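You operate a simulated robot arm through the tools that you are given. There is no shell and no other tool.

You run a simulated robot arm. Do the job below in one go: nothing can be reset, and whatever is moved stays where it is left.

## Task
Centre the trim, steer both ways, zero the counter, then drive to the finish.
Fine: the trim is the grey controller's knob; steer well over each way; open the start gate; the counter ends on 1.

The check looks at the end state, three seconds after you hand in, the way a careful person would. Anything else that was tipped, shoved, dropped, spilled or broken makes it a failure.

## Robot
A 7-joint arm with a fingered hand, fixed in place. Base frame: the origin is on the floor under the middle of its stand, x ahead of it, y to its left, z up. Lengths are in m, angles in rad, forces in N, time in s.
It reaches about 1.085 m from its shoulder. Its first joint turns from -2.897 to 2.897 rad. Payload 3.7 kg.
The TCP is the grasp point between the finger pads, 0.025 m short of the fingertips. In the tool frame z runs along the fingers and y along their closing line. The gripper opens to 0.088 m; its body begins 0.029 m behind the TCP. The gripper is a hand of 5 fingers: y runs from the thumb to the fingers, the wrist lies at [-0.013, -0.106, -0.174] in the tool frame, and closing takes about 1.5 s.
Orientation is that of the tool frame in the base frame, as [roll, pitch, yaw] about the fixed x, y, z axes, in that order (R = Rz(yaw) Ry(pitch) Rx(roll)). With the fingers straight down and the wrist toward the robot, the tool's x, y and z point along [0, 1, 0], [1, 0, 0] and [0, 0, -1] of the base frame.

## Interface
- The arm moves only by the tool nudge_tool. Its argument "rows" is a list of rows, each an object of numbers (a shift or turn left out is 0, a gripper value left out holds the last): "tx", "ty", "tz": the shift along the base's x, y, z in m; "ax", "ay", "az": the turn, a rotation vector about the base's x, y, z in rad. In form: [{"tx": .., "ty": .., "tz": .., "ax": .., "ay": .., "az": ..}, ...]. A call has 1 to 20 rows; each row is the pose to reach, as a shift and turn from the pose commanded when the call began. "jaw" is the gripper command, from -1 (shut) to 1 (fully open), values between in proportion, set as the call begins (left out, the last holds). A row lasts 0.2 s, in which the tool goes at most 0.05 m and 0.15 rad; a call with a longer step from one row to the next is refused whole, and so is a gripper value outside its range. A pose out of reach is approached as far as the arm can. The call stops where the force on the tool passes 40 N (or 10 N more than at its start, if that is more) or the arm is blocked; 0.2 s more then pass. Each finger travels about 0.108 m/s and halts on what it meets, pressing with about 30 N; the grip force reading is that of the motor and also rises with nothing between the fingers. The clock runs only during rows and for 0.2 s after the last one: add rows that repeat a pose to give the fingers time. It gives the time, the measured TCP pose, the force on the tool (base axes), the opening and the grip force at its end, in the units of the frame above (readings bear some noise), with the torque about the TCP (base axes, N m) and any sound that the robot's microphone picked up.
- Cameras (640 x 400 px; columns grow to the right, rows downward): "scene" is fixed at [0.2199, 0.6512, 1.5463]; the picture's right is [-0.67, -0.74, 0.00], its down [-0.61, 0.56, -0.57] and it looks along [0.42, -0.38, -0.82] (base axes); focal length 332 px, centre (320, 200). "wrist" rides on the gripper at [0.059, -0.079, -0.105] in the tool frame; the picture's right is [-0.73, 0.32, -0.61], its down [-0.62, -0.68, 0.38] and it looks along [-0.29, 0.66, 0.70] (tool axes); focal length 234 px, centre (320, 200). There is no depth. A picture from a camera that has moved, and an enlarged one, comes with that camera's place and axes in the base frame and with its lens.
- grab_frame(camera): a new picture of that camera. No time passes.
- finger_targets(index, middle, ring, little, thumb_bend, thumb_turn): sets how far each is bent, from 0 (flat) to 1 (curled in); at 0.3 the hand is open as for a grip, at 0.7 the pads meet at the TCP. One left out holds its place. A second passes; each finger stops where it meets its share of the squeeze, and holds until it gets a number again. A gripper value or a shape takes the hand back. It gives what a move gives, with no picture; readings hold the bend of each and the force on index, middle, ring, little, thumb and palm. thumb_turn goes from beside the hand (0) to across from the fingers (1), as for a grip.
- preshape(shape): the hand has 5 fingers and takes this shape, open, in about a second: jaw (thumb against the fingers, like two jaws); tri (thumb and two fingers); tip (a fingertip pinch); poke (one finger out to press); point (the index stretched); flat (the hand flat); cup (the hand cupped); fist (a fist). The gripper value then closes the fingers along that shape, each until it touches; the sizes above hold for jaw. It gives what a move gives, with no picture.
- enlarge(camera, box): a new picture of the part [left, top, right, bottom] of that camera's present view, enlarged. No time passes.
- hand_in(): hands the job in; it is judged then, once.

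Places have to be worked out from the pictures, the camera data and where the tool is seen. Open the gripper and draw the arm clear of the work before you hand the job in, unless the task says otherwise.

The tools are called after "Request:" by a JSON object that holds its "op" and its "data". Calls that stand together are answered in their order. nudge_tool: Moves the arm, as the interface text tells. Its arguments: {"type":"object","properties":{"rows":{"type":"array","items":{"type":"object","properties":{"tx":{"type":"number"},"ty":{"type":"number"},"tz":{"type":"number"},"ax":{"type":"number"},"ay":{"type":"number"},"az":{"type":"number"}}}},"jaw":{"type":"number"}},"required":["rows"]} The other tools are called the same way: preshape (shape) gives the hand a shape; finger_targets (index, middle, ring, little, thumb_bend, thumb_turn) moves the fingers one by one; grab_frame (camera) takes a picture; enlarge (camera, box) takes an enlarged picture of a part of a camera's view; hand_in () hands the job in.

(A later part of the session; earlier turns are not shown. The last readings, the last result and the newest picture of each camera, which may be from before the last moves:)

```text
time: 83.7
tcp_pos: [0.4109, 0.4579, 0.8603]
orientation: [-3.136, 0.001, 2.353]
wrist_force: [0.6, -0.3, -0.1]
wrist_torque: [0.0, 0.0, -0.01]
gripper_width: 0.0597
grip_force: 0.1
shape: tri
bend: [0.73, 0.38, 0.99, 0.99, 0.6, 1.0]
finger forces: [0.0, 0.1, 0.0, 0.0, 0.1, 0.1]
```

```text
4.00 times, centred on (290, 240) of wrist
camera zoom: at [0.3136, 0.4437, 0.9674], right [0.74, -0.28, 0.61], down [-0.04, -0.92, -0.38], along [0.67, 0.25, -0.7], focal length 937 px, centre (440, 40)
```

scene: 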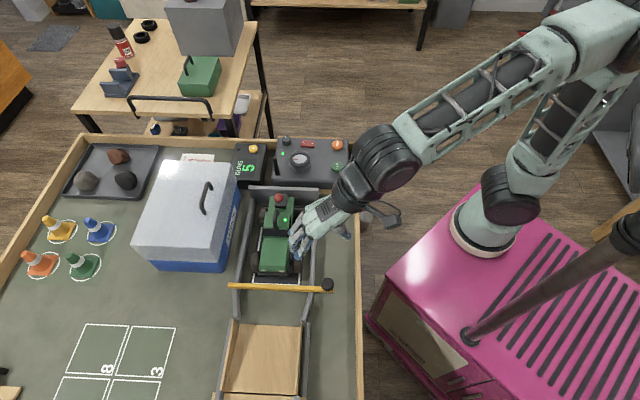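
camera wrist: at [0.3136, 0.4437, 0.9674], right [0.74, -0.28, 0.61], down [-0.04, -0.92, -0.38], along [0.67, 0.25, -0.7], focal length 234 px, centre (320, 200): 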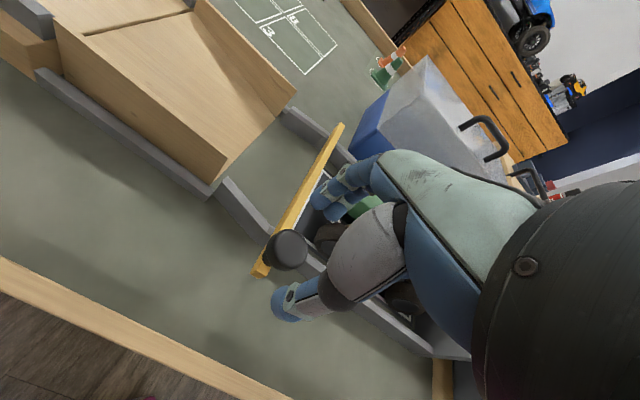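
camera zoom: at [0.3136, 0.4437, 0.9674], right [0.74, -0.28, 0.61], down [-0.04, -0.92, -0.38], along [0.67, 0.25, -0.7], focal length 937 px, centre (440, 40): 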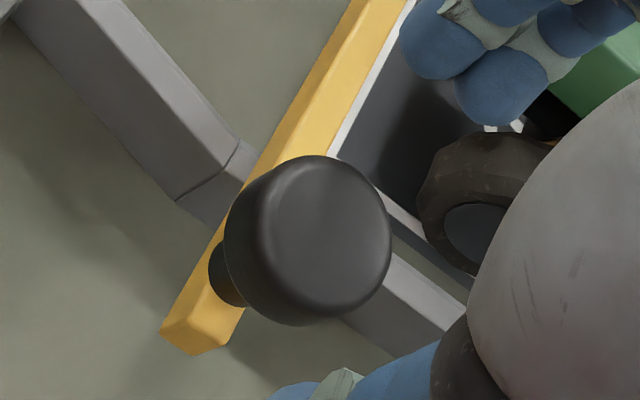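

The knob is centred under the hand. I'll lower to TCP z of about 0.830, slightly higher than before so the pads meet the head's widest part, then grip.

Request:
{"op": "nudge_tool", "data": {"rows": [{"tx": -0.0014, "ty": 0.0014, "tz": -0.01}, {"tx": -0.0014, "ty": 0.0014, "tz": -0.02}, {"tx": -0.0014, "ty": 0.0014, "tz": -0.03}]}}

Request:
{"op": "nudge_tool", "data": {"rows": [{"tz": 0}, {"tz": 0}, {"tz": 0}, {"tz": 0}, {"tz": 0}, {"tz": 0}], "jaw": -1}}

Request:
{"op": "enlarge", "data": {"camera": "scene", "box": [220, 230, 400, 330]}}

```text
time: 84.5
tcp_pos: [0.4106, 0.4594, 0.8316]
orientation: [-3.136, 0.0, 2.356]
wrist_force: [0.5, -0.2, 1.1]
wrist_torque: [0.03, -0.01, -0.02]
gripper_width: 0.0595
grip_force: 0.0
shape: tri
bend: [0.73, 0.38, 0.99, 0.99, 0.6, 1.0]
finger forces: [0.0, 0.0, 0.0, 0.1, 0.0, 0.0]
```

```text
time: 85.9
tcp_pos: [0.4101, 0.4588, 0.8325]
orientation: [-3.137, -0.001, 2.356]
wrist_force: [0.5, -0.3, 0.3]
wrist_torque: [-0.02, -0.01, 0.02]
gripper_width: 0.0222
grip_force: 30.4
shape: tri
bend: [0.74, 0.55, 1.0, 1.0, 0.75, 1.0]
finger forces: [13.0, 13.2, 0.1, 0.1, 26.4, 0.0]
```

```text
3.56 times, centred on (310, 280) of scene
camera zoom: at [0.2199, 0.6512, 1.5463], right [-0.67, -0.74, 0.0], down [-0.61, 0.56, -0.57], along [0.42, -0.38, -0.82], focal length 1182 px, centre (356, -84)
```

zoom: 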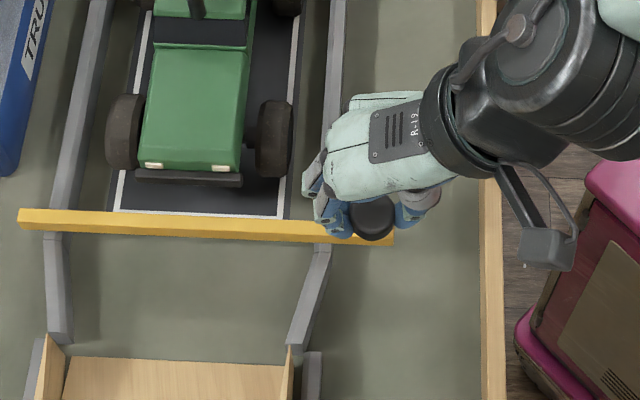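

This grip is balanced with no net force. I'll pull along the bar's axis toward the robot by 2 cm and check.

Request:
{"op": "nudge_tool", "data": {"rows": [{"tx": -0.0035, "ty": -0.0035}, {"tx": -0.007, "ty": -0.007}, {"tx": -0.0105, "ty": -0.0105}, {"tx": -0.014, "ty": -0.014}]}}

Request:
{"op": "enlarge", "data": {"camera": "scene", "box": [220, 230, 400, 330]}}

```text
time: 86.9
tcp_pos: [0.3993, 0.4464, 0.8331]
orientation: [-3.138, 0.0, 2.354]
wrist_force: [21.3, 19.9, 2.0]
wrist_torque: [0.66, -0.68, -0.02]
gripper_width: 0.0264
grip_force: 30.3
shape: tri
bend: [0.73, 0.47, 1.0, 1.0, 0.79, 1.0]
finger forces: [22.0, 23.2, 0.1, 0.0, 15.3, 0.0]
```

```text
3.56 times, centred on (310, 280) of scene
camera zoom: at [0.2199, 0.6512, 1.5463], right [-0.67, -0.74, 0.0], down [-0.61, 0.56, -0.57], along [0.42, -0.38, -0.82], focal length 1182 px, centre (356, -84)
```

zoom: 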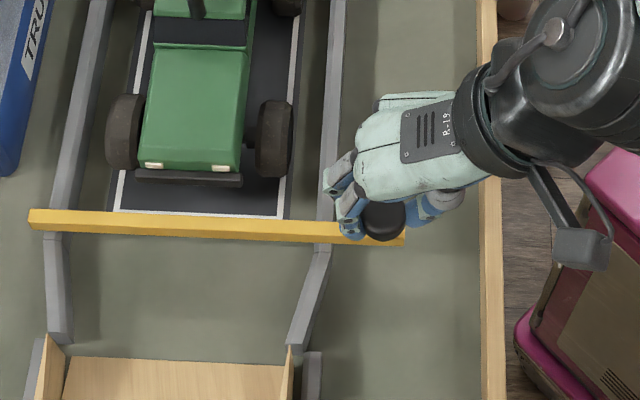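

The bar stopped at its original position, so that is its end stop, and the gate must open by sliding away toward the far side, where there is free space. To keep my curled fingers clear of the truck's hood, I'll open, tilt the hand 0.25 rad toward the ramp and regrip.

Request:
{"op": "nudge_tool", "data": {"rows": [{"tx": 0.003, "ty": 0.003}, {"tx": 0.003, "ty": 0.003}, {"tx": 0.003, "ty": 0.003}, {"tx": 0.003, "ty": 0.003}, {"tx": 0.003, "ty": 0.003}, {"tx": 0.003, "ty": 0.003, "ax": -0.06, "ay": -0.06}, {"tx": 0.003, "ty": 0.003, "ax": -0.12, "ay": -0.12}, {"tx": 0.003, "ty": 0.003, "ax": -0.177, "ay": -0.177}], "jaw": 0.3}}

Request:
{"op": "enlarge", "data": {"camera": "wrist", "box": [230, 170, 390, 330]}}

Request:
{"op": "enlarge", "data": {"camera": "scene", "box": [220, 230, 400, 330]}}

```text
time: 88.7
tcp_pos: [0.3987, 0.4481, 0.8331]
orientation: [-3.137, 0.252, 2.355]
wrist_force: [0.0, 0.7, -0.2]
wrist_torque: [0.01, 0.0, -0.01]
gripper_width: 0.0568
grip_force: 0.0
shape: tri
bend: [0.73, 0.39, 0.99, 0.99, 0.62, 1.0]
finger forces: [0.1, 0.0, 0.1, 0.0, 0.0, 0.1]
```

```text
2.50 times, centred on (310, 250) of wrist
camera zoom: at [0.2835, 0.4509, 0.9204], right [0.62, -0.16, 0.77], down [0.01, -0.98, -0.21], along [0.78, 0.14, -0.6], focal length 585 px, centre (345, 75)
```

zoom: 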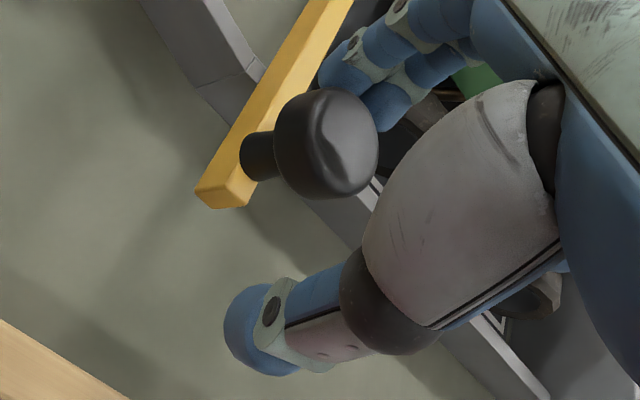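

```text
3.56 times, centred on (310, 280) of scene
camera zoom: at [0.2199, 0.6512, 1.5463], right [-0.67, -0.74, 0.0], down [-0.61, 0.56, -0.57], along [0.42, -0.38, -0.82], focal length 1182 px, centre (356, -84)
```

zoom: 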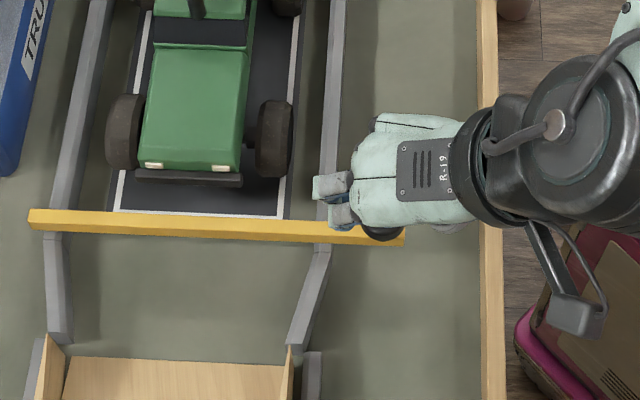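

The knob now sits toward the finger side. I'll shift about 12 mm along the bar to centre it and close.

Request:
{"op": "nudge_tool", "data": {"rows": [{"tx": 0.0034, "ty": 0.0051}, {"tx": 0.0068, "ty": 0.0102}, {"tx": 0.0068, "ty": 0.0102}]}}

Request:
{"op": "nudge_tool", "data": {"rows": [{"tz": 0}, {"tz": 0}, {"tz": 0}, {"tz": 0}, {"tz": 0}, {"tz": 0}], "jaw": -1}}

Request:
{"op": "enlarge", "data": {"camera": "wrist", "box": [230, 170, 390, 330]}}

```text
time: 89.5
tcp_pos: [0.4059, 0.4573, 0.8316]
orientation: [-3.136, 0.253, 2.358]
wrist_force: [0.6, 0.2, 0.5]
wrist_torque: [-0.02, -0.01, 0.01]
gripper_width: 0.0567
grip_force: 0.0
shape: tri
bend: [0.73, 0.39, 0.99, 0.99, 0.62, 1.0]
finger forces: [0.0, 0.1, 0.0, 0.1, 0.0, 0.0]
```

```text
time: 90.9
tcp_pos: [0.405, 0.4587, 0.8323]
orientation: [-3.136, 0.252, 2.357]
wrist_force: [1.8, -2.7, 0.3]
wrist_torque: [0.01, -0.05, -0.07]
gripper_width: 0.0217
grip_force: 30.4
shape: tri
bend: [0.74, 0.6, 1.0, 1.0, 0.74, 1.0]
finger forces: [13.9, 13.1, 0.0, 0.1, 26.4, 0.0]
```

```text
2.50 times, centred on (310, 250) of wrist
camera zoom: at [0.2908, 0.4614, 0.9206], right [0.62, -0.16, 0.77], down [0.01, -0.98, -0.21], along [0.78, 0.14, -0.61], focal length 585 px, centre (345, 75)
```

zoom: 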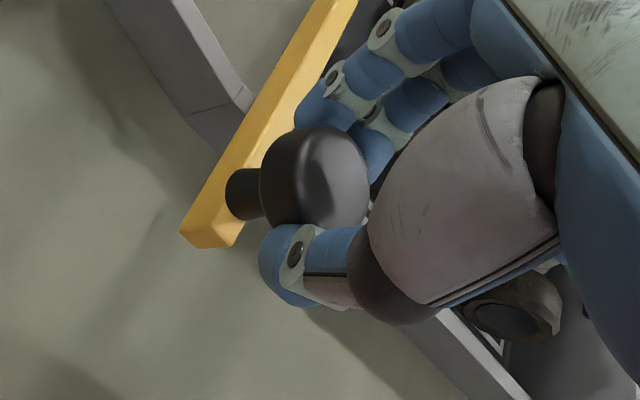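

The grip is good. I'll push the bar along its axis away from the robot by 2 cm and check.

Request:
{"op": "nudge_tool", "data": {"rows": [{"tx": 0.0035, "ty": 0.0035}, {"tx": 0.007, "ty": 0.007}, {"tx": 0.0105, "ty": 0.0105}, {"tx": 0.014, "ty": 0.014}]}}

Request:
{"op": "enlarge", "data": {"camera": "scene", "box": [200, 230, 380, 330]}}

```text
time: 91.9
tcp_pos: [0.4203, 0.4741, 0.8318]
orientation: [-3.137, 0.252, 2.355]
wrist_force: [2.6, -2.2, -0.1]
wrist_torque: [-0.02, -0.07, -0.05]
gripper_width: 0.0216
grip_force: 30.2
shape: tri
bend: [0.74, 0.6, 1.0, 1.0, 0.74, 1.0]
finger forces: [13.9, 13.7, 0.0, 0.0, 27.0, 0.0]
```

```text
3.56 times, centred on (290, 280) of scene
camera zoom: at [0.2199, 0.6512, 1.5463], right [-0.67, -0.74, 0.0], down [-0.61, 0.56, -0.57], along [0.42, -0.38, -0.82], focal length 1182 px, centre (427, -84)
```

zoom: 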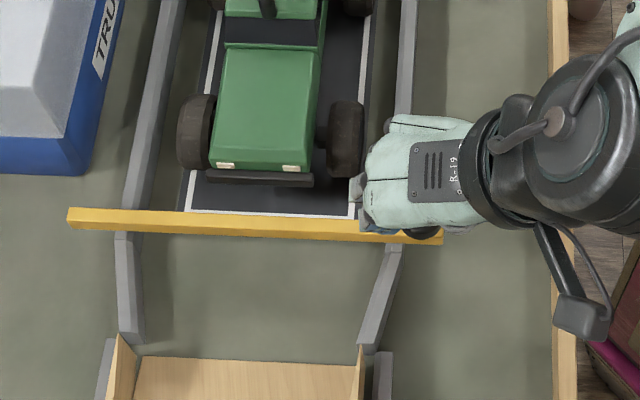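

The bar slides freely with hardly any force. I'll keep pushing in steps, watching the clearance to the truck.

Request:
{"op": "nudge_tool", "data": {"rows": [{"tx": 0.0045, "ty": 0.0045}, {"tx": 0.009, "ty": 0.009}, {"tx": 0.0135, "ty": 0.0135}, {"tx": 0.018, "ty": 0.018}, {"tx": 0.0225, "ty": 0.0225}, {"tx": 0.027, "ty": 0.027}]}}

Request:
{"op": "enlarge", "data": {"camera": "scene", "box": [180, 220, 380, 330]}}

Request:
{"op": "grab_frame", "data": {"camera": "wrist"}}

```text
time: 93.3
tcp_pos: [0.4464, 0.5001, 0.8319]
orientation: [-3.137, 0.249, 2.353]
wrist_force: [2.8, -2.8, 5.5]
wrist_torque: [-0.02, -0.09, -0.05]
gripper_width: 0.0218
grip_force: 30.0
shape: tri
bend: [0.74, 0.6, 1.0, 1.0, 0.74, 1.0]
finger forces: [14.4, 14.3, 0.1, 0.1, 27.9, 0.1]
```

```text
3.20 times, centred on (280, 275) of scene
camera zoom: at [0.2199, 0.6512, 1.5463], right [-0.67, -0.74, 0.0], down [-0.61, 0.56, -0.57], along [0.42, -0.38, -0.82], focal length 1064 px, centre (448, -40)
```

zoom: 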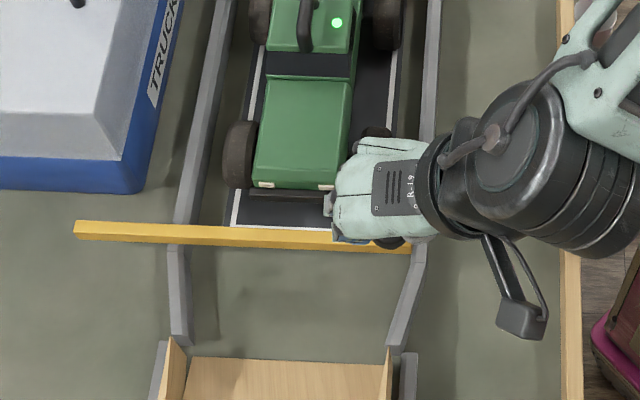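

```text
taken
camera wrist: at [0.3319, 0.5029, 0.9203], right [0.62, -0.16, 0.77], down [0.01, -0.98, -0.21], along [0.78, 0.14, -0.61], focal length 234 px, centre (320, 200)
```

wrist: 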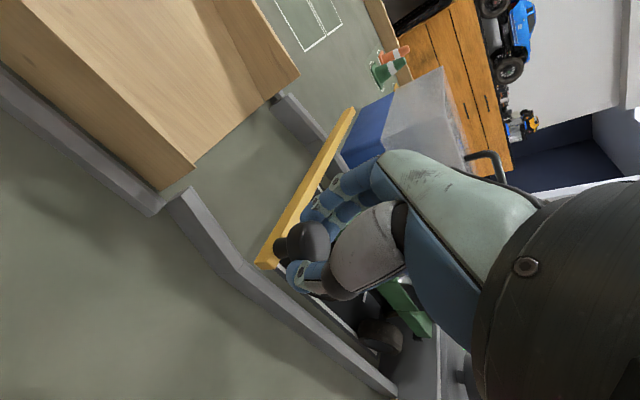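

There's a slight 5.5 N upward reading, so I'll hold for a moment to see whether it's real before going on.

Request:
{"op": "nudge_tool", "data": {"rows": [{"tz": 0}]}}

Request:
{"op": "enlarge", "data": {"camera": "wrist", "box": [240, 180, 460, 380]}}

```text
time: 93.7
tcp_pos: [0.4469, 0.5001, 0.832]
orientation: [-3.138, 0.251, 2.355]
wrist_force: [3.7, -1.8, 5.7]
wrist_torque: [-0.02, -0.08, -0.09]
gripper_width: 0.0215
grip_force: 29.9
shape: tri
bend: [0.74, 0.6, 1.0, 1.0, 0.74, 1.0]
finger forces: [14.7, 14.5, 0.0, 0.0, 27.7, 0.0]
```

```text
2.00 times, centred on (350, 280) of wrist
camera zoom: at [0.3319, 0.5029, 0.9203], right [0.62, -0.16, 0.77], down [0.01, -0.98, -0.21], along [0.78, 0.14, -0.61], focal length 468 px, centre (260, 40)
```

zoom: 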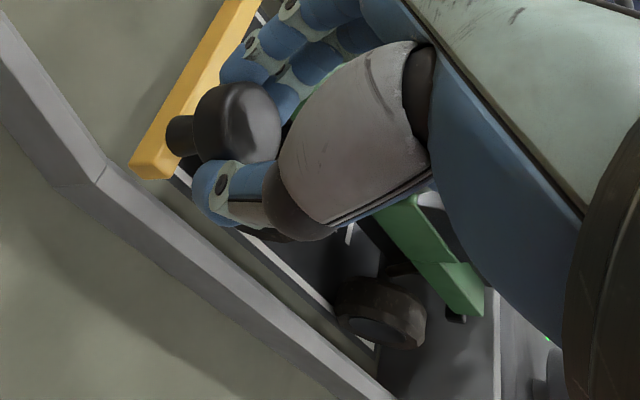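

The torque about the TCP is tiny, so that force comes through the knob grip and not from touching the truck. I'll continue pushing.

Request:
{"op": "nudge_tool", "data": {"rows": [{"tx": 0.0045, "ty": 0.0045, "tz": 0.0003}, {"tx": 0.009, "ty": 0.009, "tz": 0.0005}, {"tx": 0.0135, "ty": 0.0135, "tz": 0.0005}, {"tx": 0.018, "ty": 0.018, "tz": 0.0005}, {"tx": 0.0225, "ty": 0.0225, "tz": 0.0005}]}}

Request:
{"op": "enlarge", "data": {"camera": "scene", "box": [160, 210, 360, 330]}}

```text
time: 94.9
tcp_pos: [0.4691, 0.5215, 0.832]
orientation: [-3.136, 0.251, 2.354]
wrist_force: [0.7, -1.5, 0.6]
wrist_torque: [0.01, -0.01, -0.06]
gripper_width: 0.0213
grip_force: 29.6
shape: tri
bend: [0.74, 0.6, 1.0, 1.0, 0.74, 1.0]
finger forces: [14.7, 11.9, 0.0, 0.1, 26.7, 0.0]
```

```text
3.20 times, centred on (260, 270) of scene
camera zoom: at [0.2199, 0.6512, 1.5463], right [-0.67, -0.74, 0.0], down [-0.61, 0.56, -0.57], along [0.42, -0.38, -0.82], focal length 1064 px, centre (512, -24)
```

zoom: 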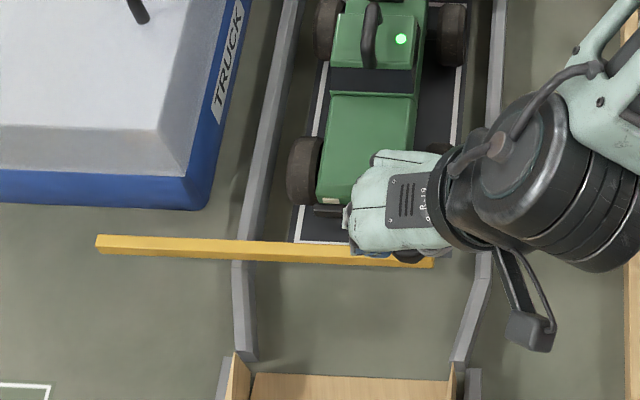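

The bar's end is already inside the lane and all forces are low. I'll keep pushing.

Request:
{"op": "nudge_tool", "data": {"rows": [{"tx": 0.0045, "ty": 0.0045}, {"tx": 0.009, "ty": 0.009}, {"tx": 0.0135, "ty": 0.0135}, {"tx": 0.018, "ty": 0.018}, {"tx": 0.0225, "ty": 0.0225}, {"tx": 0.027, "ty": 0.027}, {"tx": 0.0315, "ty": 0.0315}]}}

Request:
{"op": "enlarge", "data": {"camera": "scene", "box": [140, 210, 340, 330]}}

```text
time: 96.5
tcp_pos: [0.5004, 0.5539, 0.8336]
orientation: [-3.137, 0.251, 2.357]
wrist_force: [2.0, -2.3, -1.1]
wrist_torque: [-0.01, -0.05, -0.04]
gripper_width: 0.0215
grip_force: 29.5
shape: tri
bend: [0.74, 0.6, 1.0, 1.0, 0.74, 1.0]
finger forces: [14.4, 12.8, 0.1, 0.0, 26.6, 0.0]
```

```text
3.20 times, centred on (240, 270) of scene
camera zoom: at [0.2199, 0.6512, 1.5463], right [-0.67, -0.74, 0.0], down [-0.61, 0.56, -0.57], along [0.42, -0.38, -0.82], focal length 1064 px, centre (576, -24)
```

zoom: 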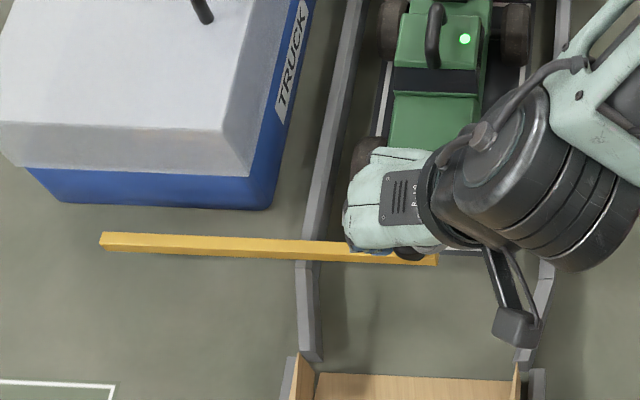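

The bar still slides freely, but the box's near corner at about (0.625, 0.61) limits how far my hand can go while gripping. I'll push 3.5 cm more like this and finish with a poke from behind the knob.

Request:
{"op": "nudge_tool", "data": {"rows": [{"tx": 0.005, "ty": 0.005}, {"tx": 0.01, "ty": 0.01}, {"tx": 0.015, "ty": 0.015}, {"tx": 0.02, "ty": 0.02}, {"tx": 0.025, "ty": 0.025}]}}

Request:
{"op": "enlarge", "data": {"camera": "scene", "box": [140, 210, 340, 330]}}

Request:
{"op": "grab_frame", "data": {"camera": "wrist"}}

```text
time: 97.7
tcp_pos: [0.5261, 0.5769, 0.832]
orientation: [-3.136, 0.252, 2.355]
wrist_force: [0.6, -0.3, -1.3]
wrist_torque: [0.01, 0.0, -0.08]
gripper_width: 0.0217
grip_force: 30.2
shape: tri
bend: [0.74, 0.6, 1.0, 1.0, 0.74, 1.0]
finger forces: [15.0, 12.0, 0.0, 0.0, 26.4, 0.1]
```

```text
3.20 times, centred on (240, 270) of scene
camera zoom: at [0.2199, 0.6512, 1.5463], right [-0.67, -0.74, 0.0], down [-0.61, 0.56, -0.57], along [0.42, -0.38, -0.82], focal length 1064 px, centre (576, -24)
```

zoom: 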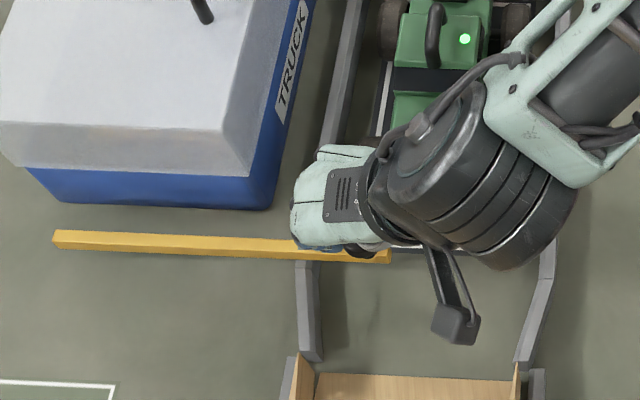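

```text
taken
camera wrist: at [0.4113, 0.5811, 0.921], right [0.62, -0.16, 0.77], down [0.01, -0.98, -0.21], along [0.78, 0.14, -0.61], focal length 234 px, centre (320, 200)
```

wrist: 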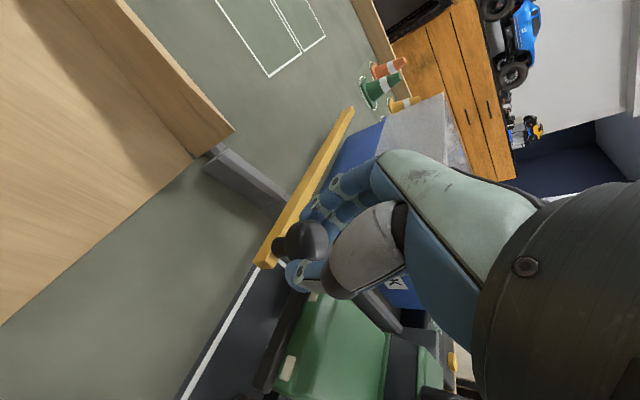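

The bar has moved about 17 cm in total. I'll release, rise, level the hand and step back behind the knob to finish with a poke.

Request:
{"op": "nudge_tool", "data": {"rows": [{"tz": 0}, {"tz": 0}, {"tz": 0}, {"tz": 0}, {"tz": 0.02}, {"tz": 0.06}, {"tz": 0.1}], "jaw": 0.3}}

Request:
{"op": "nudge_tool", "data": {"rows": [{"tx": -0.015, "ty": -0.013, "ax": 0.06, "ay": 0.06}, {"tx": -0.03, "ty": -0.026, "ax": 0.12, "ay": 0.12}, {"tx": -0.046, "ty": -0.041, "ax": 0.177, "ay": 0.177}]}}

Request:
{"op": "preshape", "data": {"shape": "poke"}}

Request:
{"op": "enlarge", "data": {"camera": "scene", "box": [140, 200, 340, 330]}}

Request:
{"op": "grab_frame", "data": {"camera": "wrist"}}

```text
time: 99.3
tcp_pos: [0.5264, 0.5784, 0.9315]
orientation: [-3.137, 0.251, 2.356]
wrist_force: [0.5, -0.5, 0.2]
wrist_torque: [0.01, -0.01, 0.0]
gripper_width: 0.0568
grip_force: 0.1
shape: tri
bend: [0.73, 0.39, 0.99, 0.99, 0.62, 1.0]
finger forces: [0.1, 0.0, 0.0, 0.1, 0.0, 0.1]
```

```text
time: 100.1
tcp_pos: [0.4788, 0.5365, 0.9326]
orientation: [-3.135, -0.002, 2.356]
wrist_force: [0.9, 0.9, 0.0]
wrist_torque: [0.01, 0.0, -0.01]
gripper_width: 0.0568
grip_force: 0.1
shape: tri
bend: [0.73, 0.39, 0.99, 0.99, 0.62, 1.0]
finger forces: [0.0, 0.0, 0.1, 0.1, 0.0, 0.0]
```

```text
time: 101.0
tcp_pos: [0.4805, 0.5371, 0.932]
orientation: [-3.136, 0.001, 2.355]
wrist_force: [-1.5, 0.6, 0.3]
wrist_torque: [0.0, 0.0, 0.02]
gripper_width: 0.0
grip_force: 0.1
shape: poke
bend: [0.7, 0.7, 0.99, 0.99, 1.0, 1.0]
finger forces: [0.1, 0.0, 0.0, 0.0, 0.0, 0.0]
```

```text
3.08 times, centred on (240, 265) of scene
camera zoom: at [0.2199, 0.6512, 1.5463], right [-0.67, -0.74, 0.0], down [-0.61, 0.56, -0.57], along [0.42, -0.38, -0.82], focal length 1023 px, centre (566, 0)
```

zoom: 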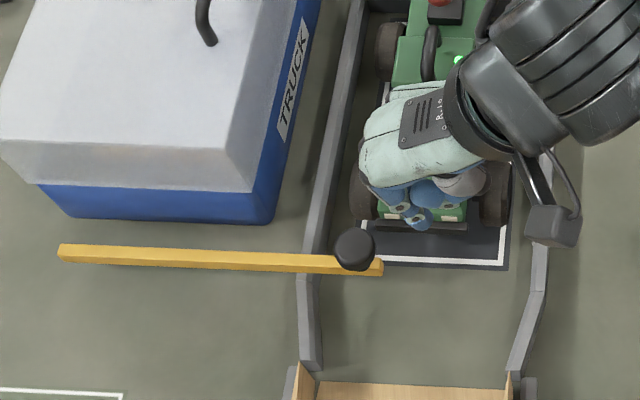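

```text
taken
camera wrist: at [0.3821, 0.5232, 1.0382], right [0.74, -0.28, 0.61], down [-0.04, -0.92, -0.38], along [0.67, 0.26, -0.7], focal length 234 px, centre (320, 200)
```

wrist: 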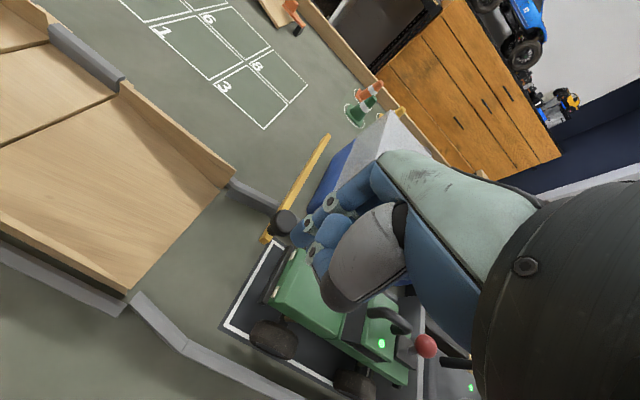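

The bar stayed put and the knob is straight ahead of the fingertips. I'll tilt the fingers forward by 0.35 rad and lower behind the knob.

Request:
{"op": "nudge_tool", "data": {"rows": [{"ax": 0.08, "ay": -0.08}, {"ax": 0.16, "ay": -0.16}, {"ax": 0.2475, "ay": -0.2475}, {"ax": 0.2475, "ay": -0.2475, "tz": -0.04}, {"ax": 0.2475, "ay": -0.2475, "tz": -0.08}]}}

Request:
{"op": "grab_frame", "data": {"camera": "wrist"}}

Request:
{"op": "enlarge", "data": {"camera": "scene", "box": [180, 200, 340, 300]}}

```text
time: 102.2
tcp_pos: [0.479, 0.5398, 0.8533]
orientation: [2.793, 0.001, 2.354]
wrist_force: [-0.6, 0.1, 0.3]
wrist_torque: [0.02, 0.0, -0.04]
gripper_width: 0.0001
grip_force: 0.0
shape: poke
bend: [0.7, 0.7, 0.99, 0.99, 1.0, 1.0]
finger forces: [0.0, 0.1, 0.0, 0.0, 0.0, 0.1]
```

```text
taken
camera wrist: at [0.3595, 0.504, 0.9252], right [0.58, -0.44, 0.68], down [0.08, -0.8, -0.59], along [0.81, 0.4, -0.43], focal length 234 px, centre (320, 200)
```

wrist: 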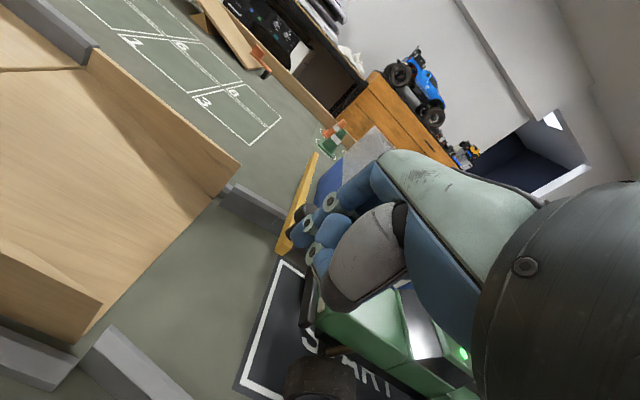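

```text
4.00 times, centred on (260, 250) of scene
camera zoom: at [0.2199, 0.6512, 1.5463], right [-0.67, -0.74, 0.0], down [-0.61, 0.56, -0.57], along [0.42, -0.38, -0.82], focal length 1330 px, centre (560, 0)
```

zoom: 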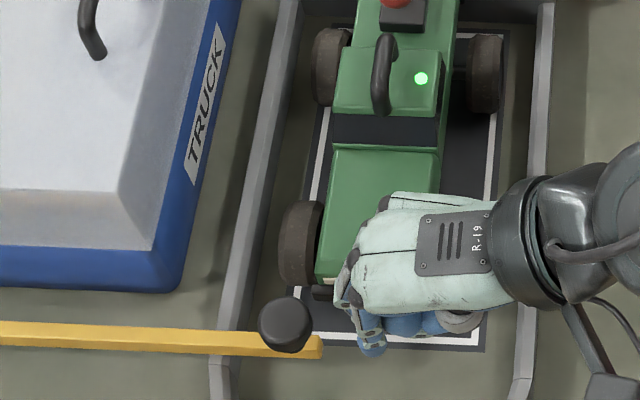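

The fingertips are behind the bar's end, but the curled fingers are above the hood. I'll tilt the truck side of the hand up by 0.2 rad, shift slightly toward the ramp and lower in small steps.

Request:
{"op": "nudge_tool", "data": {"rows": [{"ax": -0.07, "ay": -0.07, "tx": -0.003, "ty": 0.003}, {"ax": -0.141, "ay": -0.141, "tx": -0.006, "ty": 0.006}, {"ax": -0.141, "ay": -0.141, "tx": -0.006, "ty": 0.006, "tz": -0.008}]}}

Request:
{"op": "enlarge", "data": {"camera": "wrist", "box": [230, 140, 430, 340]}}

Request:
{"op": "enlarge", "data": {"camera": "scene", "box": [180, 200, 340, 300]}}

```text
time: 103.0
tcp_pos: [0.4747, 0.5444, 0.8445]
orientation: [2.797, 0.199, 2.358]
wrist_force: [-1.1, -0.1, 0.5]
wrist_torque: [-0.01, 0.01, 0.03]
gripper_width: 0.0
grip_force: 0.0
shape: poke
bend: [0.7, 0.7, 0.99, 0.99, 1.0, 1.0]
finger forces: [0.0, 0.0, 0.0, 0.1, 0.0, 0.0]
```

```text
2.00 times, centred on (330, 240) of wrist
camera zoom: at [0.3443, 0.518, 0.904], right [0.48, -0.34, 0.81], down [0.15, -0.88, -0.46], along [0.87, 0.34, -0.37], focal length 468 px, centre (300, 120)
```

zoom: 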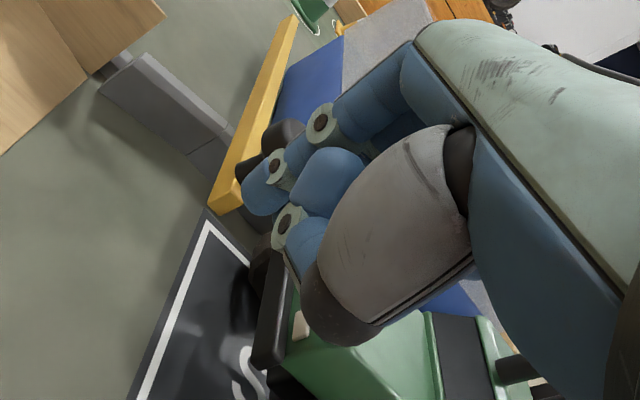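

```text
4.00 times, centred on (260, 250) of scene
camera zoom: at [0.2199, 0.6512, 1.5463], right [-0.67, -0.74, 0.0], down [-0.61, 0.56, -0.57], along [0.42, -0.38, -0.82], focal length 1330 px, centre (560, 0)
```

zoom: 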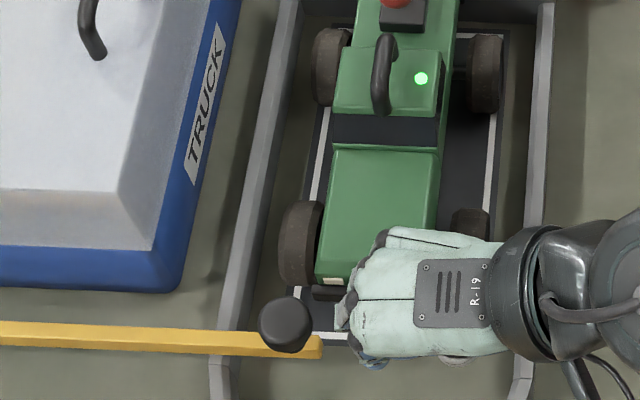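

The fingertips are behind the knob and there's no contact yet. I'll lower another 12 mm while watching the forces.

Request:
{"op": "nudge_tool", "data": {"rows": [{"tz": -0.004}, {"tz": -0.008}, {"tz": -0.012}]}}

Request:
{"op": "enlarge", "data": {"camera": "wrist", "box": [230, 140, 430, 340]}}

```text
time: 103.8
tcp_pos: [0.4735, 0.5439, 0.832]
orientation: [2.796, 0.201, 2.358]
wrist_force: [0.1, 0.7, -0.1]
wrist_torque: [-0.02, -0.03, 0.02]
gripper_width: 0.0
grip_force: 0.1
shape: poke
bend: [0.7, 0.7, 0.99, 0.99, 1.0, 1.0]
finger forces: [0.0, 0.0, 0.0, 0.0, 0.0, 0.0]
```

```text
2.00 times, centred on (330, 240) of wrist
camera zoom: at [0.3445, 0.5162, 0.8919], right [0.48, -0.34, 0.81], down [0.15, -0.88, -0.46], along [0.87, 0.34, -0.37], focal length 468 px, centre (300, 120)
```

zoom: 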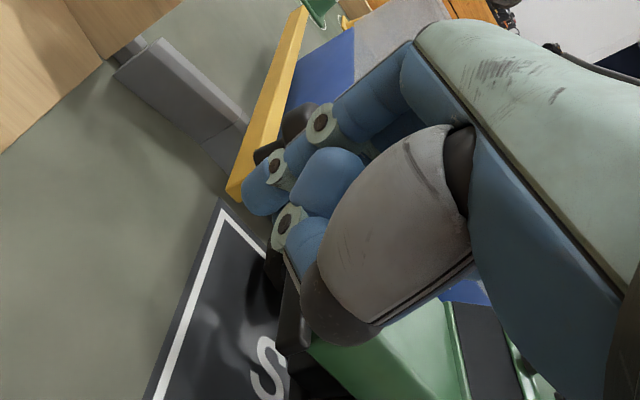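

There's no contact with anything yet. I'll move forward along the bar until the fingertips meet the knob.

Request:
{"op": "nudge_tool", "data": {"rows": [{"tx": 0.0035, "ty": 0.0035}, {"tx": 0.007, "ty": 0.007}, {"tx": 0.0105, "ty": 0.0105}, {"tx": 0.014, "ty": 0.014}, {"tx": 0.0175, "ty": 0.0175}]}}

Request:
{"op": "enlarge", "data": {"camera": "scene", "box": [160, 200, 320, 300]}}

Request:
{"op": "enlarge", "data": {"camera": "wrist", "box": [230, 140, 430, 340]}}

```text
time: 105.0
tcp_pos: [0.4914, 0.5616, 0.8321]
orientation: [2.797, 0.199, 2.357]
wrist_force: [0.2, -0.6, -0.3]
wrist_torque: [0.02, -0.02, 0.01]
gripper_width: 0.0001
grip_force: 0.0
shape: poke
bend: [0.7, 0.7, 0.99, 0.99, 1.0, 1.0]
finger forces: [0.1, 0.0, 0.0, 0.1, 0.0, 0.0]
```

```text
4.00 times, centred on (240, 250) of scene
camera zoom: at [0.2199, 0.6512, 1.5463], right [-0.67, -0.74, 0.0], down [-0.61, 0.56, -0.57], along [0.42, -0.38, -0.82], focal length 1330 px, centre (640, 0)
```

zoom: 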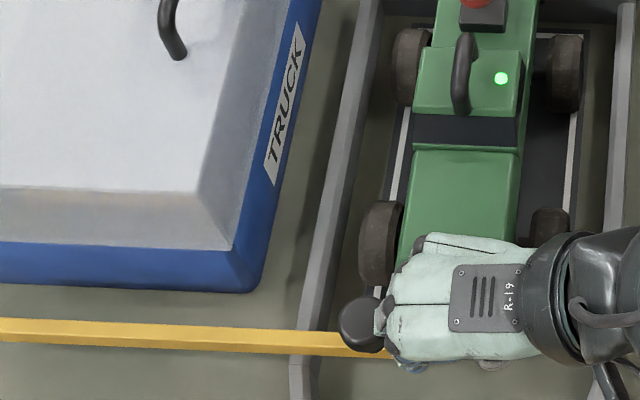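

```text
2.00 times, centred on (330, 240) of wrist
camera zoom: at [0.362, 0.534, 0.892], right [0.48, -0.34, 0.81], down [0.15, -0.88, -0.46], along [0.87, 0.34, -0.37], focal length 468 px, centre (300, 120)
```

zoom: 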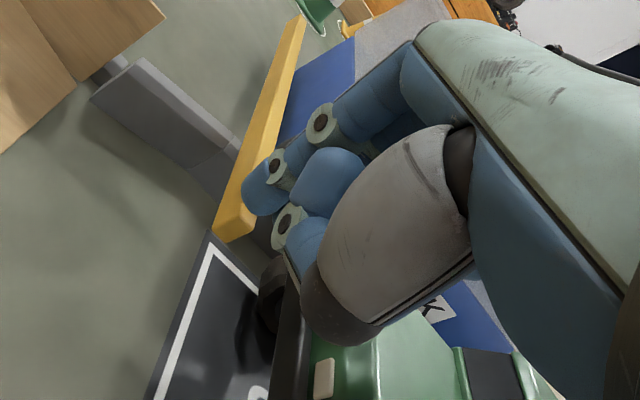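

Still no contact force. I'll continue forward in small steps.

Request:
{"op": "nudge_tool", "data": {"rows": [{"tx": 0.0035, "ty": 0.0035}, {"tx": 0.007, "ty": 0.007}, {"tx": 0.0105, "ty": 0.0105}, {"tx": 0.014, "ty": 0.014}]}}

Request:
{"op": "enlarge", "data": {"camera": "scene", "box": [160, 200, 320, 300]}}

Request:
{"op": "enlarge", "data": {"camera": "wrist", "box": [230, 140, 430, 340]}}

```text
time: 106.0
tcp_pos: [0.5047, 0.5742, 0.8339]
orientation: [2.797, 0.2, 2.355]
wrist_force: [-0.6, -0.8, -0.2]
wrist_torque: [-0.02, 0.01, 0.0]
gripper_width: 0.0
grip_force: 0.0
shape: poke
bend: [0.7, 0.7, 0.99, 0.99, 1.0, 1.0]
finger forces: [0.1, 0.3, 0.0, 0.0, 0.1, 0.0]
```

```text
4.00 times, centred on (240, 250) of scene
camera zoom: at [0.2199, 0.6512, 1.5463], right [-0.67, -0.74, 0.0], down [-0.61, 0.56, -0.57], along [0.42, -0.38, -0.82], focal length 1330 px, centre (640, 0)
```

zoom: 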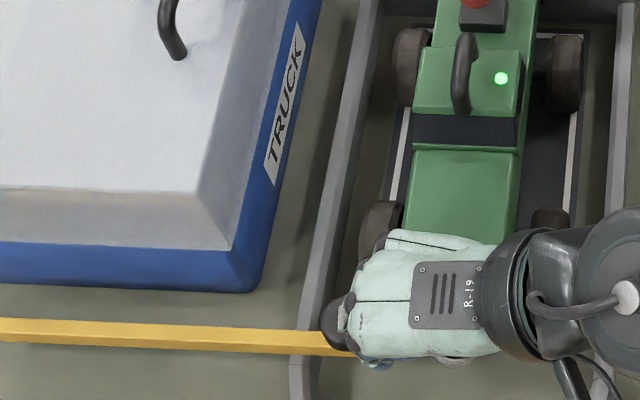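

```text
2.00 times, centred on (330, 240) of wrist
camera zoom: at [0.3761, 0.5478, 0.8933], right [0.48, -0.34, 0.81], down [0.15, -0.88, -0.46], along [0.87, 0.34, -0.37], focal length 468 px, centre (300, 120)
```

zoom: 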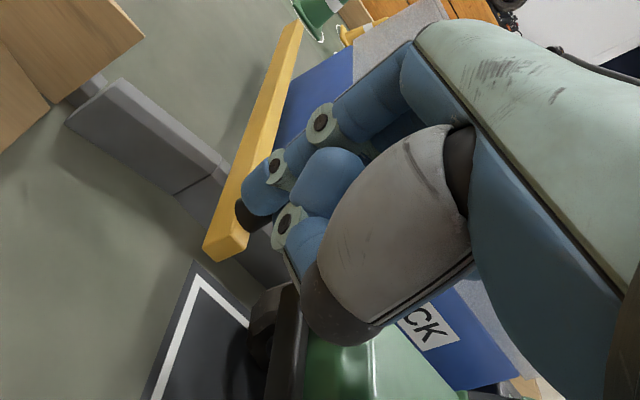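

The bar is moving again under the fingertips, and the knob is at about 18 cm of travel. I'll push another 3 cm; the hand still has over 3 cm of clearance to the box corner.

Request:
{"op": "nudge_tool", "data": {"rows": [{"tx": 0.0035, "ty": 0.0035}, {"tx": 0.007, "ty": 0.007}, {"tx": 0.0105, "ty": 0.0105}, {"tx": 0.014, "ty": 0.014}, {"tx": 0.0175, "ty": 0.0175}, {"tx": 0.021, "ty": 0.021}]}}

Request:
{"op": "enlarge", "data": {"camera": "scene", "box": [140, 200, 300, 300]}}

Request:
{"op": "enlarge", "data": {"camera": "wrist", "box": [230, 140, 430, 340]}}

```text
time: 107.4
tcp_pos: [0.5253, 0.5956, 0.8327]
orientation: [2.796, 0.199, 2.355]
wrist_force: [-0.8, 0.9, -0.8]
wrist_torque: [0.04, -0.01, 0.0]
gripper_width: 0.0
grip_force: 0.0
shape: poke
bend: [0.7, 0.7, 0.99, 0.99, 1.0, 1.0]
finger forces: [0.0, 0.3, 0.1, 0.0, 0.0, 0.1]
```

```text
4.00 times, centred on (220, 250) of scene
camera zoom: at [0.2199, 0.6512, 1.5463], right [-0.67, -0.74, 0.0], down [-0.61, 0.56, -0.57], along [0.42, -0.38, -0.82], focal length 1330 px, centre (720, 0)
```

zoom: 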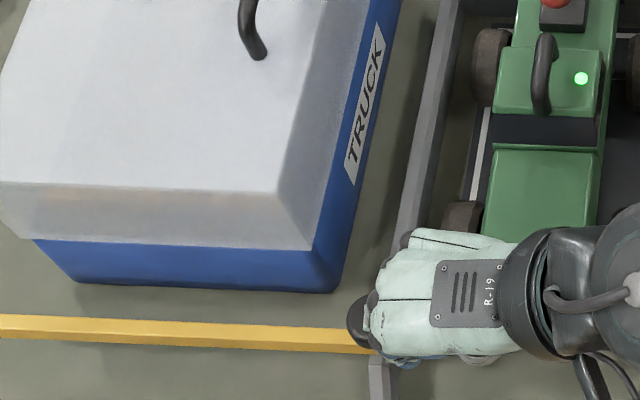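

```text
2.00 times, centred on (330, 240) of wrist
camera zoom: at [0.3971, 0.569, 0.8925], right [0.48, -0.34, 0.81], down [0.15, -0.88, -0.46], along [0.87, 0.34, -0.37], focal length 468 px, centre (300, 120)
```

zoom: 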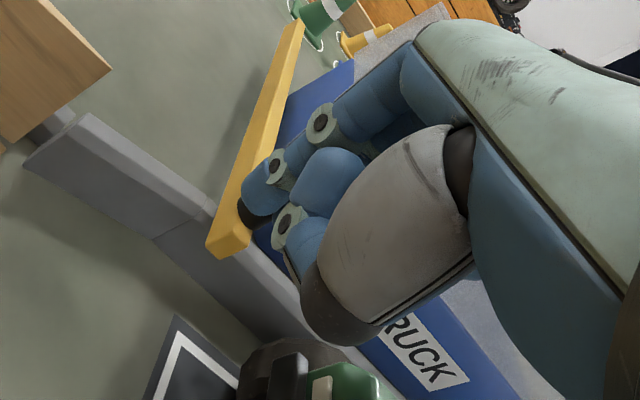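

The bar's end is now over the far wall. I'll push about 2 cm more so the lane is completely clear, or until it meets its stop.

Request:
{"op": "nudge_tool", "data": {"rows": [{"tx": 0.0035, "ty": 0.0035}, {"tx": 0.007, "ty": 0.007}, {"tx": 0.0105, "ty": 0.0105}, {"tx": 0.014, "ty": 0.014}]}}

Request:
{"op": "enlarge", "data": {"camera": "scene", "box": [140, 200, 300, 300]}}

Request:
{"op": "enlarge", "data": {"camera": "wrist", "box": [230, 140, 430, 340]}}

```text
time: 108.4
tcp_pos: [0.5411, 0.6092, 0.8328]
orientation: [2.794, 0.2, 2.355]
wrist_force: [-0.5, -0.4, 1.0]
wrist_torque: [0.0, -0.01, 0.01]
gripper_width: 0.0002
grip_force: 0.1
shape: poke
bend: [0.7, 0.7, 0.99, 0.99, 1.0, 1.0]
finger forces: [0.1, 1.0, 0.0, 0.1, 0.0, 0.0]
```

```text
4.00 times, centred on (220, 250) of scene
camera zoom: at [0.2199, 0.6512, 1.5463], right [-0.67, -0.74, 0.0], down [-0.61, 0.56, -0.57], along [0.42, -0.38, -0.82], focal length 1330 px, centre (720, 0)
```

zoom: 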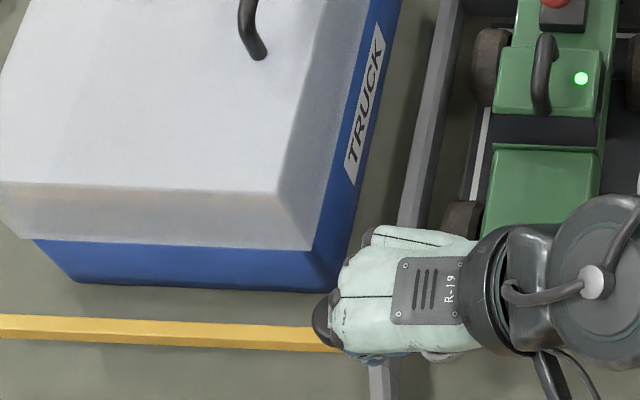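

```text
2.00 times, centred on (330, 240) of wrist
camera zoom: at [0.4116, 0.5826, 0.8922], right [0.48, -0.34, 0.81], down [0.15, -0.88, -0.46], along [0.87, 0.34, -0.37], focal length 468 px, centre (300, 120)
```

zoom: 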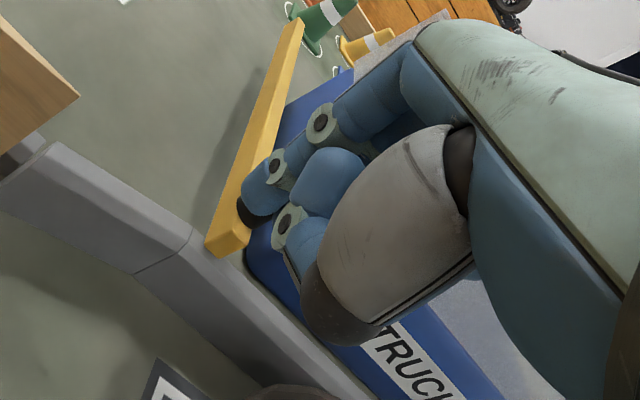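

The bar's end is just past the far wall. I'll push about 1 cm more for margin.

Request:
{"op": "nudge_tool", "data": {"rows": [{"tx": 0.0035, "ty": 0.0035}, {"tx": 0.007, "ty": 0.007}]}}

Request:
{"op": "enlarge", "data": {"camera": "wrist", "box": [230, 140, 430, 340]}}

```text
time: 109.0
tcp_pos: [0.5464, 0.6177, 0.8321]
orientation: [2.794, 0.198, 2.357]
wrist_force: [-5.3, -2.0, 6.4]
wrist_torque: [-0.03, -0.02, 0.0]
gripper_width: 0.0
grip_force: 0.0
shape: poke
bend: [0.7, 0.7, 0.99, 0.99, 1.0, 1.0]
finger forces: [0.1, 7.9, 0.1, 0.0, 0.0, 0.0]
```

```text
2.00 times, centred on (330, 240) of wrist
camera zoom: at [0.4178, 0.59, 0.8926], right [0.48, -0.34, 0.81], down [0.15, -0.88, -0.46], along [0.87, 0.34, -0.37], focal length 468 px, centre (300, 120)
```

zoom: 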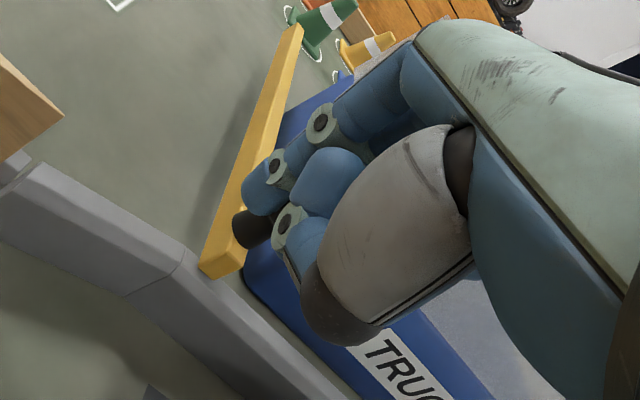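

The middle finger reads 8 N, so the bar has reached its open stop. I'll back away from the knob and rise clear.

Request:
{"op": "nudge_tool", "data": {"rows": [{"tx": -0.01, "ty": -0.01}, {"tx": -0.025, "ty": -0.025}, {"tx": -0.03, "ty": -0.03, "tz": 0.03}, {"tx": -0.03, "ty": -0.03, "tz": 0.07}, {"tx": -0.03, "ty": -0.03, "tz": 0.11}, {"tx": -0.03, "ty": -0.03, "tz": 0.15}]}}

Request:
{"op": "enlarge", "data": {"camera": "scene", "box": [120, 200, 320, 320]}}

Request:
{"op": "grab_frame", "data": {"camera": "wrist"}}

```text
time: 110.4
tcp_pos: [0.5203, 0.5877, 0.9818]
orientation: [2.798, 0.2, 2.357]
wrist_force: [0.0, 0.4, 0.2]
wrist_torque: [-0.02, -0.01, -0.04]
gripper_width: 0.0
grip_force: 0.1
shape: poke
bend: [0.7, 0.7, 0.99, 0.99, 1.0, 1.0]
finger forces: [0.1, 0.0, 0.0, 0.0, 0.0, 0.1]
```

```text
3.20 times, centred on (220, 260) of scene
camera zoom: at [0.2199, 0.6512, 1.5463], right [-0.67, -0.74, 0.0], down [-0.61, 0.56, -0.57], along [0.42, -0.38, -0.82], focal length 1064 px, centre (640, 8)
```

zoom: 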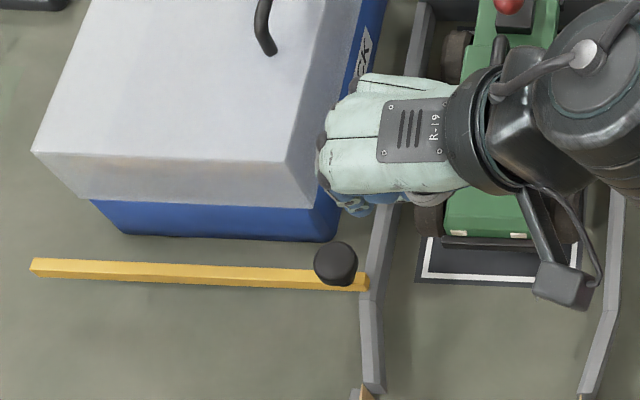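

```text
taken
camera wrist: at [0.3898, 0.5609, 1.0422], right [0.48, -0.34, 0.81], down [0.15, -0.88, -0.46], along [0.87, 0.34, -0.37], focal length 234 px, centre (320, 200)
```

wrist: 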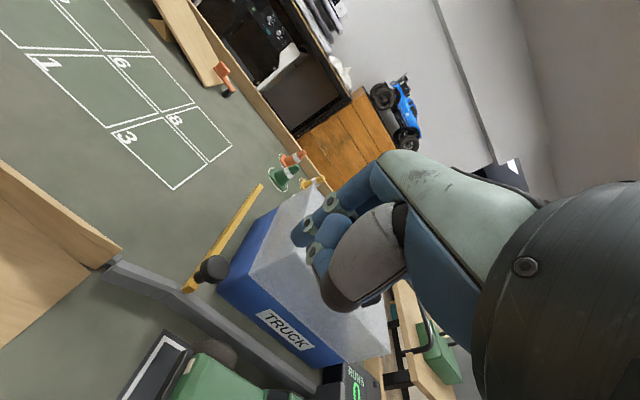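

The gate is fully open: the bar has cleared the lane and sits beyond the far wall. I'll level the hand again, rise and look at the rest of the track before driving.

Request:
{"op": "nudge_tool", "data": {"rows": [{"ax": 0.07, "ay": 0.07, "tx": -0.02, "ty": -0.02, "tz": 0.02}, {"ax": 0.141, "ay": 0.141, "tx": -0.04, "ty": -0.04, "tz": 0.04}]}}

Request:
{"op": "nudge_tool", "data": {"rows": [{"ax": -0.08, "ay": 0.08, "tx": -0.02, "ty": -0.02, "tz": 0.02}, {"ax": -0.16, "ay": 0.16, "tx": -0.04, "ty": -0.04, "tz": 0.04}, {"ax": -0.2475, "ay": 0.2475, "tx": -0.06, "ty": -0.06, "tz": 0.06}]}}

Request:
{"op": "nudge_tool", "data": {"rows": [{"az": 0.14}, {"az": 0.28}, {"az": 0.42}, {"az": 0.56}, {"az": 0.7}, {"az": 0.84}, {"az": 0.98}]}}

Request:
{"op": "grab_frame", "data": {"camera": "wrist"}}

Request:
{"op": "grab_frame", "data": {"camera": "scene"}}

```text
time: 111.0
tcp_pos: [0.4779, 0.547, 1.0231]
orientation: [2.798, 0.001, 2.357]
wrist_force: [1.0, -0.6, -0.4]
wrist_torque: [-0.02, -0.02, 0.0]
gripper_width: 0.0
grip_force: 0.0
shape: poke
bend: [0.7, 0.7, 0.99, 0.99, 1.0, 1.0]
finger forces: [0.0, 0.1, 0.0, 0.0, 0.0, 0.0]
```

```text
time: 111.8
tcp_pos: [0.4161, 0.4869, 1.0811]
orientation: [-3.136, -0.001, 2.356]
wrist_force: [0.3, 0.2, 0.6]
wrist_torque: [-0.03, 0.02, -0.01]
gripper_width: 0.0
grip_force: 0.1
shape: poke
bend: [0.7, 0.7, 0.99, 0.99, 1.0, 1.0]
finger forces: [0.0, 0.0, 0.0, 0.1, 0.0, 0.0]
```

```text
time: 113.4
tcp_pos: [0.4169, 0.4884, 1.0833]
orientation: [-3.137, 0.001, -2.944]
wrist_force: [-0.5, -0.7, -1.0]
wrist_torque: [-0.03, 0.02, 0.0]
gripper_width: 0.0
grip_force: 0.1
shape: poke
bend: [0.7, 0.7, 0.99, 0.99, 1.0, 1.0]
finger forces: [0.0, 0.0, 0.1, 0.0, 0.1, 0.1]
```

```text
taken
camera wrist: at [0.3737, 0.3988, 1.1891], right [0.65, 0.46, 0.61], down [0.75, -0.55, -0.38], along [0.16, 0.7, -0.7], focal length 234 px, centre (320, 200)
```

wrist: 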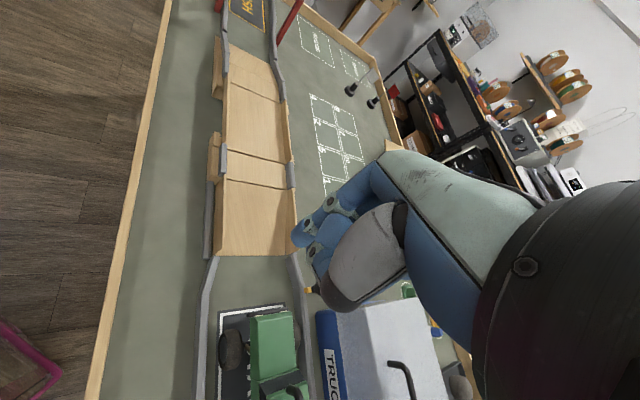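

```text
taken
```

scene: 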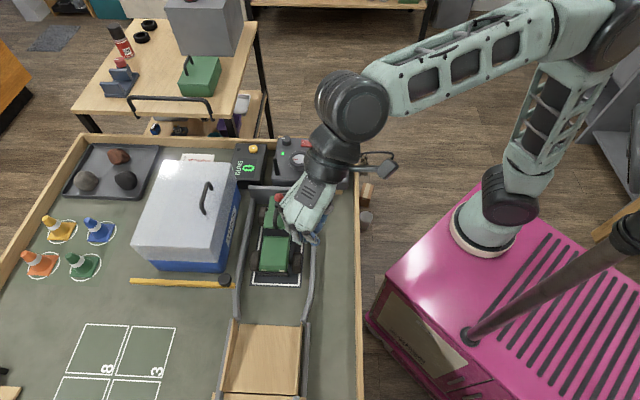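

The track goes straight over the ramp to a mat at the far end. I'll enlarge the far end to check for obstacles.

Request:
{"op": "enlarge", "data": {"camera": "wrist", "box": [180, 0, 340, 110]}}

Request:
{"op": "enlarge", "data": {"camera": "wrist", "box": [180, 80, 340, 300]}}

```text
3.64 times, centred on (260, 55) of wrist
camera zoom: at [0.3737, 0.3988, 1.1891], right [0.65, 0.46, 0.61], down [0.75, -0.55, -0.38], along [0.16, 0.7, -0.7], focal length 852 px, centre (538, 727)
```

zoom: 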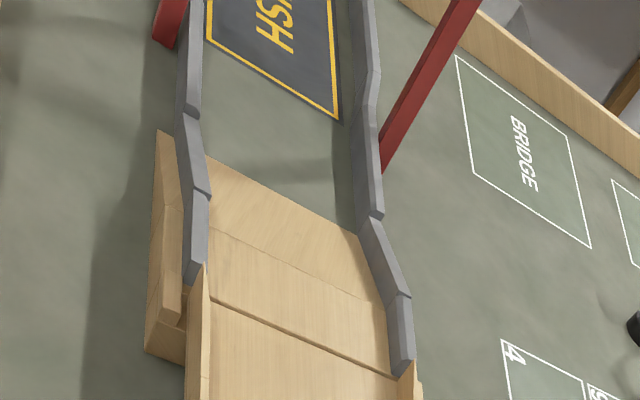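

```text
1.82 times, centred on (260, 190) of wrist
camera zoom: at [0.3737, 0.3988, 1.1891], right [0.65, 0.46, 0.61], down [0.75, -0.55, -0.38], along [0.16, 0.7, -0.7], focal length 426 px, centre (429, 218)
```

zoom: 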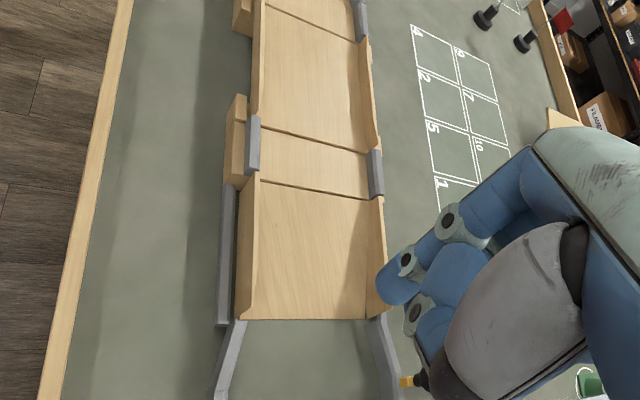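

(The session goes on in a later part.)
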